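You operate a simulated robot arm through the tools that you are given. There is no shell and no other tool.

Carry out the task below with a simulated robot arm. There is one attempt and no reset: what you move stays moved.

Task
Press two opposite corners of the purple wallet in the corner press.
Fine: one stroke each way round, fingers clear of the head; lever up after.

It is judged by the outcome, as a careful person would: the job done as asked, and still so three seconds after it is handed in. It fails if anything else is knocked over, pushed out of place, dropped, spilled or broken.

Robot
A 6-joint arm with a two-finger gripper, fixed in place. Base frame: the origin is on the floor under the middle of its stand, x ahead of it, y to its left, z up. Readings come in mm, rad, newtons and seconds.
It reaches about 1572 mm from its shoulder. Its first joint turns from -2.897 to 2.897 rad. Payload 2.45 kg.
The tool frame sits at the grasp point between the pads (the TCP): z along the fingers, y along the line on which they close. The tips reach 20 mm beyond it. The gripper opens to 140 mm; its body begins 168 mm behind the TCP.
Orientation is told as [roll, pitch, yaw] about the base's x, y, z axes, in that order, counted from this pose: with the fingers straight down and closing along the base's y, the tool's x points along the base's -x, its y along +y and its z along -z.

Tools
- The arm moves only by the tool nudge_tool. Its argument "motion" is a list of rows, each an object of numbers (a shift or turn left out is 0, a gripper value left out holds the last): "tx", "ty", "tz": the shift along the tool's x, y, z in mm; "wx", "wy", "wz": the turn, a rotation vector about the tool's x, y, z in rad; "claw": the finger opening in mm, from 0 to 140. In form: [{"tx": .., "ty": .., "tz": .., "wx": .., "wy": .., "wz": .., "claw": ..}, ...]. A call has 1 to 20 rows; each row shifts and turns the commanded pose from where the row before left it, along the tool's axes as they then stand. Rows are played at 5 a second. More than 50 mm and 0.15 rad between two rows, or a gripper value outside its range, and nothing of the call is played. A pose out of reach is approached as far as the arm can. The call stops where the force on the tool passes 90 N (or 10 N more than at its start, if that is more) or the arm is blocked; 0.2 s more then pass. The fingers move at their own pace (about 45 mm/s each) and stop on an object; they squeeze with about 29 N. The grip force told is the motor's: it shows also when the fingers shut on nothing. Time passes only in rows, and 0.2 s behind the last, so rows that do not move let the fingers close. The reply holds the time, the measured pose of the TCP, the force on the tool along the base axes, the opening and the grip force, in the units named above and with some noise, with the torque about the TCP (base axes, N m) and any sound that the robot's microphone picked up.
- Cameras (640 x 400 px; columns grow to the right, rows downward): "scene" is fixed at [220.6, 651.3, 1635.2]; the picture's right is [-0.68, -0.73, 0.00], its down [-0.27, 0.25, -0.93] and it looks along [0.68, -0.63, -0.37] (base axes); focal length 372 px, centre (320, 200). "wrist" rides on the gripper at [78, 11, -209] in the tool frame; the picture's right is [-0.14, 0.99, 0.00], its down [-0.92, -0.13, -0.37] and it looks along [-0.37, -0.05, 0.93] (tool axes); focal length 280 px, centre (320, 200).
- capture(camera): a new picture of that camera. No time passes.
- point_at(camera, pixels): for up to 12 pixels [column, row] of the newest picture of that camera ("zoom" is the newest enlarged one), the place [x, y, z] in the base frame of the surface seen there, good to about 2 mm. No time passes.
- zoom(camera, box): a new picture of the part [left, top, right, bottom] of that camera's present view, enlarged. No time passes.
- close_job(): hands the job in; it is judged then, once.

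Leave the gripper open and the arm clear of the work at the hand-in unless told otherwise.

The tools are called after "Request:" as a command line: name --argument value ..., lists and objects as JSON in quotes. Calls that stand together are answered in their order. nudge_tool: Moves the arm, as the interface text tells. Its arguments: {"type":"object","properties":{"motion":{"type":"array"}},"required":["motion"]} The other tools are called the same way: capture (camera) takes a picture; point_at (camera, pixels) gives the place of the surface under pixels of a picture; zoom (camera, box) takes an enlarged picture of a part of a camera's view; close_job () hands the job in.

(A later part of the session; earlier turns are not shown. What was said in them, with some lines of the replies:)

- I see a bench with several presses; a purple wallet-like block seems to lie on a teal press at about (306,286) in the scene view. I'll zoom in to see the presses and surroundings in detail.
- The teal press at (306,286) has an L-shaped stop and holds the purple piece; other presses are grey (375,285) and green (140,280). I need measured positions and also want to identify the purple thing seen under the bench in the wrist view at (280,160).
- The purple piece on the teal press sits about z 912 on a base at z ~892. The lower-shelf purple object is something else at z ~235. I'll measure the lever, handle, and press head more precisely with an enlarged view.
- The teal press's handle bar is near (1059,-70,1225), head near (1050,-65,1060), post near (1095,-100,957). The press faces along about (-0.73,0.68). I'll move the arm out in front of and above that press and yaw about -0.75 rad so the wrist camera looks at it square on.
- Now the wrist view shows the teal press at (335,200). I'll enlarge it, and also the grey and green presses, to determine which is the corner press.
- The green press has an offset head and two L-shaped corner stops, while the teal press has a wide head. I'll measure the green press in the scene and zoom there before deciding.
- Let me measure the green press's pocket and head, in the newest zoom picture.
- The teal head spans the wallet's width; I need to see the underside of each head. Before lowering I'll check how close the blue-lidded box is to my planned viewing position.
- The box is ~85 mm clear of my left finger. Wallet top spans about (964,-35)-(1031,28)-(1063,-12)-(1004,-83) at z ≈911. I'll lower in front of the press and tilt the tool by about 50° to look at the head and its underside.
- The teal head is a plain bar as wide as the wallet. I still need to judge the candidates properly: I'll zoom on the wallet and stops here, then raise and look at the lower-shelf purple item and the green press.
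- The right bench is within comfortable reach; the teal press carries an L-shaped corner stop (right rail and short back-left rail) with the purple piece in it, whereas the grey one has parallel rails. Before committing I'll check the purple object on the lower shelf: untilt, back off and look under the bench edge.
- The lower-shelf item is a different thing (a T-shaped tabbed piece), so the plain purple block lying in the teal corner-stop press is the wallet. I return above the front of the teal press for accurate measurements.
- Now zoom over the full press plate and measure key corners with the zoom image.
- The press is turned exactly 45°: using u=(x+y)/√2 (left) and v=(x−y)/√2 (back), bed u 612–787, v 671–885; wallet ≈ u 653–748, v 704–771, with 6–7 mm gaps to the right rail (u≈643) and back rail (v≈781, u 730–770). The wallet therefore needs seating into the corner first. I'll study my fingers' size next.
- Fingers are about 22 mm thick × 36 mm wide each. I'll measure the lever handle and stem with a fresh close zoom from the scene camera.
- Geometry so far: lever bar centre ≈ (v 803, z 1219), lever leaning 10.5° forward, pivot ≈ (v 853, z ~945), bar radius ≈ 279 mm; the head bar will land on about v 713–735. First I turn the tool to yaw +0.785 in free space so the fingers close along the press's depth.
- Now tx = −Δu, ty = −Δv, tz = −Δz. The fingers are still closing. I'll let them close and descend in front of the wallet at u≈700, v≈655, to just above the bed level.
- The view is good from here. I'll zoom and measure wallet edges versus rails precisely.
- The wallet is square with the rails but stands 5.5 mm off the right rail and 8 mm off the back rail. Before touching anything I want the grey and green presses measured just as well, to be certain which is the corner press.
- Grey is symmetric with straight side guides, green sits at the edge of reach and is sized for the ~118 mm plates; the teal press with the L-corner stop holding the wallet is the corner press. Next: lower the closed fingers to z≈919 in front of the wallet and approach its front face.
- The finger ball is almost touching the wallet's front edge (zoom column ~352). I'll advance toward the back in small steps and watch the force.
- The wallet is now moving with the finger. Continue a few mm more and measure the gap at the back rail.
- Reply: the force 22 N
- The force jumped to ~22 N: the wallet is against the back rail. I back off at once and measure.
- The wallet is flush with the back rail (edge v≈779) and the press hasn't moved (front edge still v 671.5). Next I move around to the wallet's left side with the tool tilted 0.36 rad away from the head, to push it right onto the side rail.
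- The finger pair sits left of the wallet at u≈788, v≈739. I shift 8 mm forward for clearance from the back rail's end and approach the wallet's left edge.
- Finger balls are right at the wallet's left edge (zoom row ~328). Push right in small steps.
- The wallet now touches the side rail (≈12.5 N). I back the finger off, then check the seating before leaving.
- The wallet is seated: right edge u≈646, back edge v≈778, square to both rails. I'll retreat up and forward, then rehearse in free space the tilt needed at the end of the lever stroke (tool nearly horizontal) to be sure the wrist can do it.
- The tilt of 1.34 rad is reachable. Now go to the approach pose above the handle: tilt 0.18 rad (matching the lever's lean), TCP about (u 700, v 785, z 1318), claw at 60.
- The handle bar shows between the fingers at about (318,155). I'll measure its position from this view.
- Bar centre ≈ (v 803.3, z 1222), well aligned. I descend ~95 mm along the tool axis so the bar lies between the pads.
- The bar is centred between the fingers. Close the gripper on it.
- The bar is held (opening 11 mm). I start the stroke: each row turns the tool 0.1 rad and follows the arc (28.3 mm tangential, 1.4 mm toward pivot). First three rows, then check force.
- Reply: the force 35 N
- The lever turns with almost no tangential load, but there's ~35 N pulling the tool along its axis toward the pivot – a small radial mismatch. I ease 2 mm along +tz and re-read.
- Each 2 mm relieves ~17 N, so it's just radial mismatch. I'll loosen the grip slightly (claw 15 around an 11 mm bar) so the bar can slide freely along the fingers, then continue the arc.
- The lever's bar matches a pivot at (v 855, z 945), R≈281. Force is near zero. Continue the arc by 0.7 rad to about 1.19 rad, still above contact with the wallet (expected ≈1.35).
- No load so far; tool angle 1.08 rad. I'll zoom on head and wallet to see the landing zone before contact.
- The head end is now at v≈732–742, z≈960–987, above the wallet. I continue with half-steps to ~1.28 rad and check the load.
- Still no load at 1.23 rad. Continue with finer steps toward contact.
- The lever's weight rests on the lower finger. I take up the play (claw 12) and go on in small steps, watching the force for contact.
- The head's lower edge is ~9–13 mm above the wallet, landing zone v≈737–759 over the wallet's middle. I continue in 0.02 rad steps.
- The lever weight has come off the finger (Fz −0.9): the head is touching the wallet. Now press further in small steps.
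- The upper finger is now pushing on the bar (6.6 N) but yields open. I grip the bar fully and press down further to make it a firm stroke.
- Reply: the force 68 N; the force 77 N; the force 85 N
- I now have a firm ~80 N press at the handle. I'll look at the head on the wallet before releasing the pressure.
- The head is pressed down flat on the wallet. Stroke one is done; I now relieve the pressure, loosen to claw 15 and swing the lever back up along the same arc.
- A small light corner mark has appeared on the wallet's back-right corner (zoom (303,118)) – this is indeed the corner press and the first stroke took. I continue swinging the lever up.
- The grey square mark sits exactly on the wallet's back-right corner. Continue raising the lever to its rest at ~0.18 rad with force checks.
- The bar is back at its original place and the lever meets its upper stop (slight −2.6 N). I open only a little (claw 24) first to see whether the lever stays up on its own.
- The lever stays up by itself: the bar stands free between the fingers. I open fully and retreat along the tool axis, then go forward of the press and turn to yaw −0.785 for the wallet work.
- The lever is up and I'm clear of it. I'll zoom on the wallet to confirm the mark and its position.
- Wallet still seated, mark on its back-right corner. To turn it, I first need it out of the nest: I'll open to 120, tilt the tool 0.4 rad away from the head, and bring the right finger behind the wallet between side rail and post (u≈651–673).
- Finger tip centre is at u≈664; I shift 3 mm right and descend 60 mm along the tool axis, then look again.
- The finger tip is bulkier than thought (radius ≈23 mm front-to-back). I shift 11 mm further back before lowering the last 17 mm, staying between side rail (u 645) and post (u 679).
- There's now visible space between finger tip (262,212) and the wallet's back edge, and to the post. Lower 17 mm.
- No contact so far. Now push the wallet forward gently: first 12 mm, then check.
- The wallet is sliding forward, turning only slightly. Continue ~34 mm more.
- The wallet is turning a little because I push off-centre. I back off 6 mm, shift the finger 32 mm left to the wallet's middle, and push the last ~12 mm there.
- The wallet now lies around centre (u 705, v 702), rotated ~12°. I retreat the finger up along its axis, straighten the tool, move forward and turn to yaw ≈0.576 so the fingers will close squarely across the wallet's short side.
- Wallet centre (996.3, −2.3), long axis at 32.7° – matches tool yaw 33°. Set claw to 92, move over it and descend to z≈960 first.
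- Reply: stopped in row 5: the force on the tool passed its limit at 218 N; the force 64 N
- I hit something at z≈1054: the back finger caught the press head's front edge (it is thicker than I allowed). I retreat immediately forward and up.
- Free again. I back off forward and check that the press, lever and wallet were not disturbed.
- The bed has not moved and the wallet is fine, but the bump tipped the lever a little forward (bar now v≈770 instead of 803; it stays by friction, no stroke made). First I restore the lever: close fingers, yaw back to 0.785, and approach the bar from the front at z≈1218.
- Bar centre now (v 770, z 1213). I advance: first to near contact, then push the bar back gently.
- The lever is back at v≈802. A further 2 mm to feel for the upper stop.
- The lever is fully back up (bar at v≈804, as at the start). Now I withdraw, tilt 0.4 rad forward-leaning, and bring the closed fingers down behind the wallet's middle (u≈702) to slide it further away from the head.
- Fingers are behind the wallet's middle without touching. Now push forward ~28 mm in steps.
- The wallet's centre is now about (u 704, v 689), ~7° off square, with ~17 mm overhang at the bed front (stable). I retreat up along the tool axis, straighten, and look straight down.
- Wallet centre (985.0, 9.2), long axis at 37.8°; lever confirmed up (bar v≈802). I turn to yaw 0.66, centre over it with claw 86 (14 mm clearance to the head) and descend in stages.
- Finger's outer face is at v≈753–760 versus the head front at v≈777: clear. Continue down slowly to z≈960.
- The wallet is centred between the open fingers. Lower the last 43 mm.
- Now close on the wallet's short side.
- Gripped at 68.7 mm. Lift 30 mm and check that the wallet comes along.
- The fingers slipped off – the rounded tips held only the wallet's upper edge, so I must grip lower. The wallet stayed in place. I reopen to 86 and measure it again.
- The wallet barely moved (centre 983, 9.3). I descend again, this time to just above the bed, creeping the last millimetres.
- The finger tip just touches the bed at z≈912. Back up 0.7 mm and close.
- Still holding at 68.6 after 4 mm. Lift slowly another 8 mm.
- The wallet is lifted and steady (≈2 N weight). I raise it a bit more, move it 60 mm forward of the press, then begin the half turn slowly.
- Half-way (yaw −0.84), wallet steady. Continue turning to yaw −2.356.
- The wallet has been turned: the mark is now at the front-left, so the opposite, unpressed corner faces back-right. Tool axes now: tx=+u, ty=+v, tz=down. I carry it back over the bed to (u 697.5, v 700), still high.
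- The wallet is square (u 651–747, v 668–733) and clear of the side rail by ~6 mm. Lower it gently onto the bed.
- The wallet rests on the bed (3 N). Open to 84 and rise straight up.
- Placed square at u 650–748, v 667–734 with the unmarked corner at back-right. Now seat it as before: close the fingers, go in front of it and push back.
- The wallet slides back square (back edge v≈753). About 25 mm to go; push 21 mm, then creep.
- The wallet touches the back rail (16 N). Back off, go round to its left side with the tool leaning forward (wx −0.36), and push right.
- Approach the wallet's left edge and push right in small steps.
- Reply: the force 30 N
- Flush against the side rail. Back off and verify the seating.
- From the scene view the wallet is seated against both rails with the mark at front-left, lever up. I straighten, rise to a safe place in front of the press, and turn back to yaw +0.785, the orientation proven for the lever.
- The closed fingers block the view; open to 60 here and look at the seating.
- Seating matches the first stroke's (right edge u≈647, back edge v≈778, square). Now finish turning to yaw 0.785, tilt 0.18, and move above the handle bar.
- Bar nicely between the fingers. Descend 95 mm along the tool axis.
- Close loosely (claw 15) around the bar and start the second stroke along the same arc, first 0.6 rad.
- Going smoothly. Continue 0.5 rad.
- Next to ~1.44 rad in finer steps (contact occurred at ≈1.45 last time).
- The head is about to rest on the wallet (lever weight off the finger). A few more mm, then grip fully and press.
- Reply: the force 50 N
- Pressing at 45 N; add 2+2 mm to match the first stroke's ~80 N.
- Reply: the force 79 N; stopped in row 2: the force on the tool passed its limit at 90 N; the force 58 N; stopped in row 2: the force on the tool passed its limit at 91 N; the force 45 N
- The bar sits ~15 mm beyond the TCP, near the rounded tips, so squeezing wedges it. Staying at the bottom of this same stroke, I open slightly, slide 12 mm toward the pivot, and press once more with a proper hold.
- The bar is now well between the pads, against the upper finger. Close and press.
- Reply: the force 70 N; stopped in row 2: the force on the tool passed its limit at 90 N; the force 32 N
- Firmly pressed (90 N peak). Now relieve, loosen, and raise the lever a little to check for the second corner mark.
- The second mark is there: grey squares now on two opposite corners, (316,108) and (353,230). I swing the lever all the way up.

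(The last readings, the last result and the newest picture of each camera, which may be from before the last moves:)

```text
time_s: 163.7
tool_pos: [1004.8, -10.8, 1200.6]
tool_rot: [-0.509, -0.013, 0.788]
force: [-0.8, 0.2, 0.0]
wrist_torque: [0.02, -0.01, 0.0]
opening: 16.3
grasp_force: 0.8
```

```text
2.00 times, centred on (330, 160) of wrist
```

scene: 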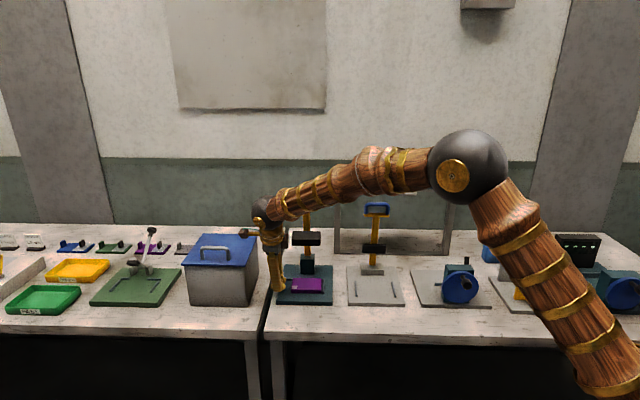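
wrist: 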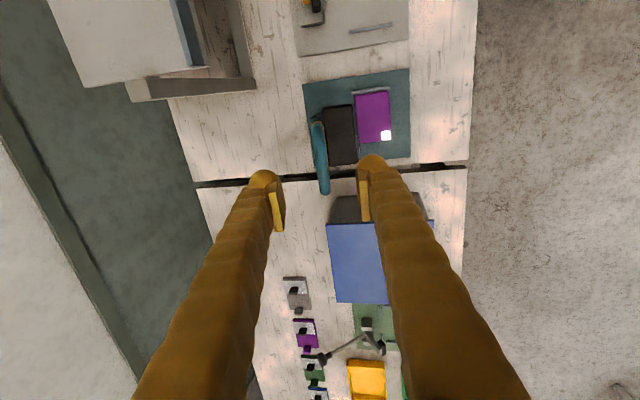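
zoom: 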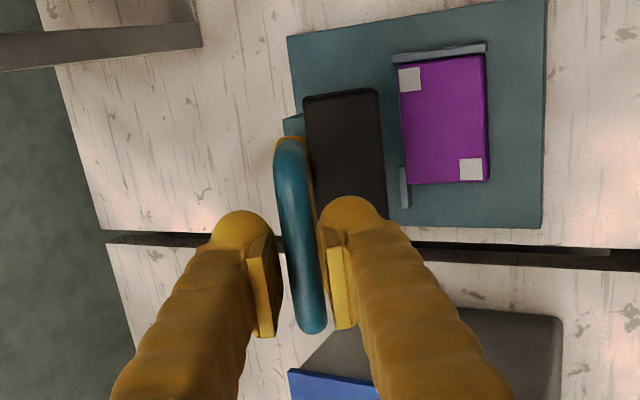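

Both marks clearly visible on opposite corners. Finish raising the lever to its rest.

Request:
nudge_tool --motion '[{"ty": -28, "tz": 3, "wx": -0.1}, {"ty": -28, "tz": 3, "wx": -0.1}, {"ty": -14, "tz": 1, "wx": -0.05}, {}]'

Request:
nudge_tool --motion '[{"ty": -8, "wx": -0.03}, {"ty": -5, "wx": -0.02}, {}]'

Request:
zoom --camera "wrist" --box '[240, 60, 420, 260]'

```text
time_s: 164.7
tool_pos: [1054.2, -59.2, 1221.9]
tool_rot: [-0.26, -0.013, 0.787]
force: [0.0, -0.9, 0.8]
wrist_torque: [-0.04, 0.0, 0.03]
opening: 16.6
grasp_force: 0.9
```

```text
time_s: 165.5
tool_pos: [1061.8, -68.1, 1226.7]
tool_rot: [-0.21, -0.01, 0.787]
force: [-0.5, -0.3, 0.1]
wrist_torque: [-0.01, 0.01, -0.02]
opening: 15.8
grasp_force: 0.0
```

```text
2.00 times, centred on (330, 160) of wrist
```

zoom: 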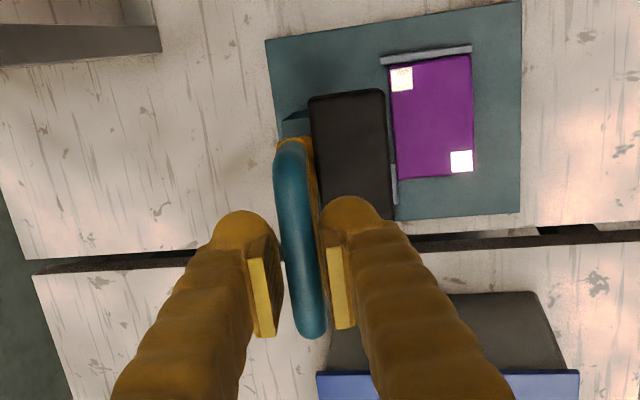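

Request:
nudge_tool --motion '[{"ty": -3, "wx": -0.01}, {"ty": -2}, {}]'

Request:
nudge_tool --motion '[{"ty": -2}, {}]'

Request:
zoom --camera "wrist" --box '[240, 60, 420, 260]'

```text
time_s: 166.3
tool_pos: [1065.2, -70.6, 1227.2]
tool_rot: [-0.201, -0.011, 0.787]
force: [-0.9, 0.4, -0.7]
wrist_torque: [-0.02, -0.01, 0.04]
opening: 16.5
grasp_force: 0.5
```

```text
time_s: 166.9
tool_pos: [1068.1, -72.9, 1227.7]
tool_rot: [-0.202, -0.012, 0.789]
force: [-4.6, 3.9, -0.1]
wrist_torque: [0.03, 0.04, -0.06]
opening: 19.5
grasp_force: 2.7
```

```text
2.00 times, centred on (330, 160) of wrist
```

zoom: 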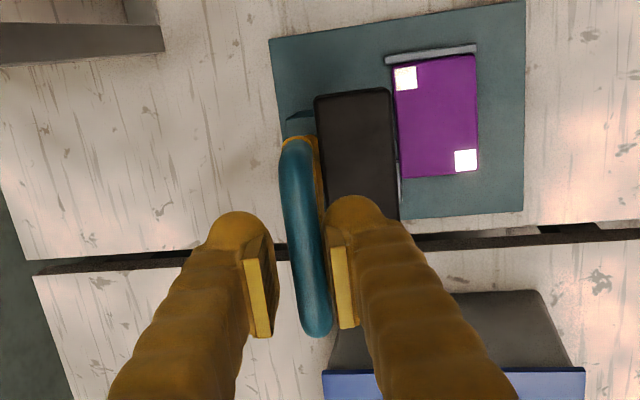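

The lever is at its upper stop (6 N back-pressure). Open a little and check it stays.

Request:
nudge_tool --motion '[{"ty": 1.5, "claw": 28}, {}, {}, {}, {}]'

Request:
zoom --camera "wrist" --box '[240, 60, 420, 260]'

```text
time_s: 168.1
tool_pos: [1068.0, -72.2, 1227.3]
tool_rot: [-0.202, -0.014, 0.788]
force: [-0.4, 0.5, -0.6]
wrist_torque: [0.01, -0.03, 0.02]
opening: 27.9
grasp_force: 0.0
```

```text
2.00 times, centred on (330, 160) of wrist
```

zoom: 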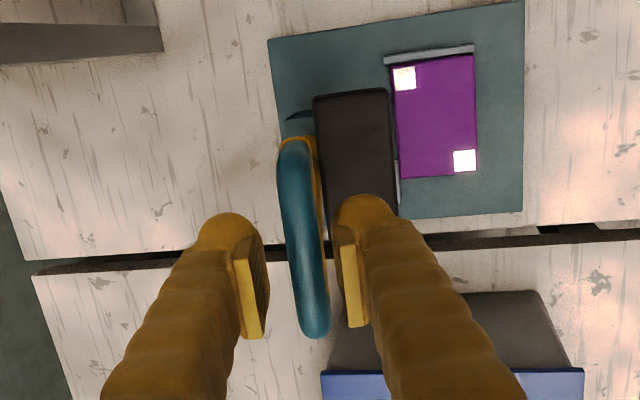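

The lever stays up with the bar free between the fingers. Open wide, retreat along the tool axis, then pull away forward and up.

Request:
nudge_tool --motion '[{"claw": 70}, {}, {}, {"tz": -40}, {"tz": -45}, {"tz": -45}, {"ty": 45}, {"ty": 45}, {"ty": 45}, {"ty": 45}, {"wx": -0.1}, {"wx": -0.1, "claw": 140}, {"ty": 45, "tz": -20}, {"ty": 45, "tz": -20}, {}]'

Request:
capture --camera "scene"

Request:
capture --camera "wrist"

Request:
zoom --camera "scene" --box '[260, 180, 360, 310]'

```text
time_s: 171.3
tool_pos: [855.1, 133.6, 1356.6]
tool_rot: [0.001, -0.012, 0.789]
force: [0.1, -0.5, 0.5]
wrist_torque: [0.0, 0.02, -0.01]
opening: 139.9
grasp_force: 0.0
```

```text
taken
```

scene: 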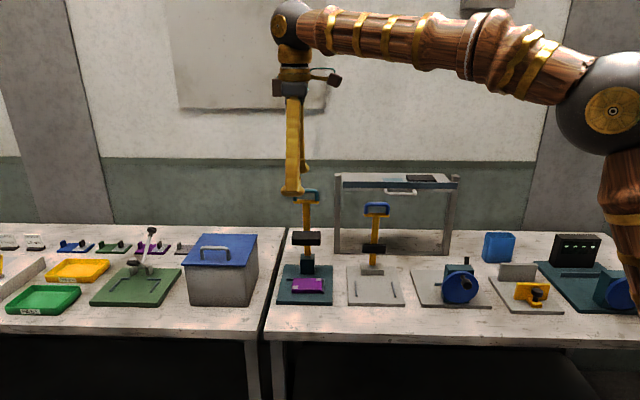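

```text
taken
```

wrist: 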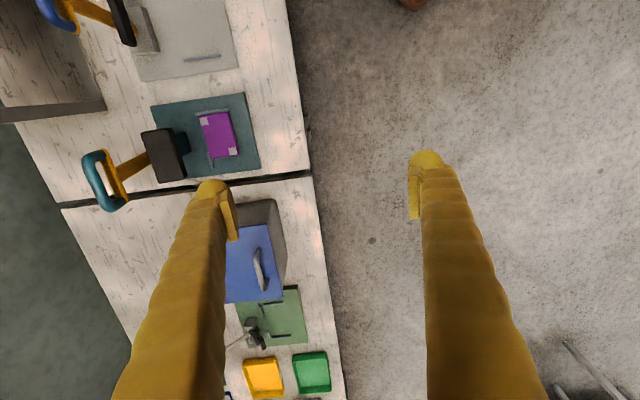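

```text
3.08 times, centred on (310, 245) of scene
```

zoom: 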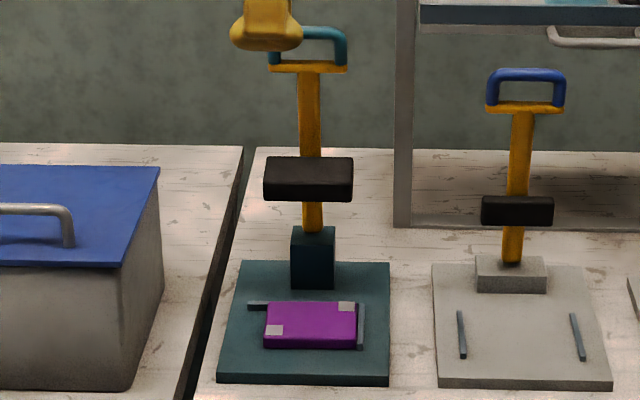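

Two opposite corners carry the mark, the lever stands up, the other objects look untouched. I move the arm further clear and wait a few seconds to confirm everything stays put.

Request:
nudge_tool --motion '[{"ty": 45, "tz": -20}, {"ty": 45, "tz": -20}, {"ty": 45, "tz": -20}, {}, {}, {}, {}, {}, {}, {}, {}, {}, {}, {}, {}, {}, {}, {}]'

Request:
capture --camera "scene"

Request:
zoom --camera "scene" --box '[260, 180, 360, 310]'

Request:
point_at --camera "zoom" --pixels '[[307, 32], [300, 34], [312, 34], [308, 165], [275, 330], [346, 307]]'

```text
time_s: 175.1
tool_pos: [761.3, 227.1, 1418.1]
tool_rot: [-0.001, -0.014, 0.787]
force: [0.0, 0.1, 0.7]
wrist_torque: [0.03, 0.0, 0.03]
opening: 140.0
grasp_force: 0.0
```

```text
taken
```

scene: 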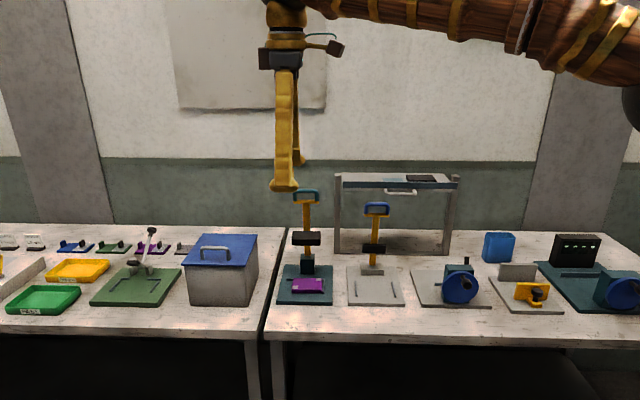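

```text
3.08 times, centred on (310, 245) of scene
```

zoom: 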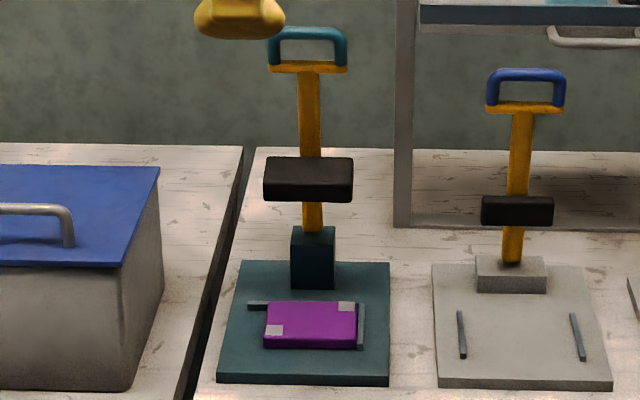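

```text
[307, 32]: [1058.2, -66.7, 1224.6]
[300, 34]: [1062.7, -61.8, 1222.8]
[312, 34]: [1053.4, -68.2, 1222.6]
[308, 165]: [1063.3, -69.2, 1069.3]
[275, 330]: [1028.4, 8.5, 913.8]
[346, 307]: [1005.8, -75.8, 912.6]
```

After a few seconds everything is unchanged: lever up (bar at z≈1225 as at the start), wallet seated with two opposite corners pressed, gripper open and clear. Handing in.

Request:
close_job

```text
The job is handed in.
```

I pressed two opposite corners of the purple wallet in the corner press, one stroke each way round, and handed the job in. A grey corner mark showed after each stroke. My fingers were only on the handle while the head was down.

- **End state:** The lever is up at its original rest. The wallet is seated against both rails, and the gripper is open and clear of the work.
- **Which press:** I took the teal press as the corner press. It has an L-shaped corner stop and already held the wallet, and the marks landed on the wallet's corners.
- **Bump between strokes:** While coming down to pick up the wallet, a finger hit the raised head (the force reading peaked at 218 N). That tipped the lever a little forward. No stroke was made, the press did not move, and I put the lever back up before going on.
- **Second stroke:** Partway through, with the head already down, I re-gripped the handle and pressed a bit further without raising the lever. I count this as one stroke.
- **First pick-up attempt:** The fingers slipped off the wallet and it stayed on the bed. I gripped it lower the second time.

No other objects were moved or knocked over, as far as the cameras show.
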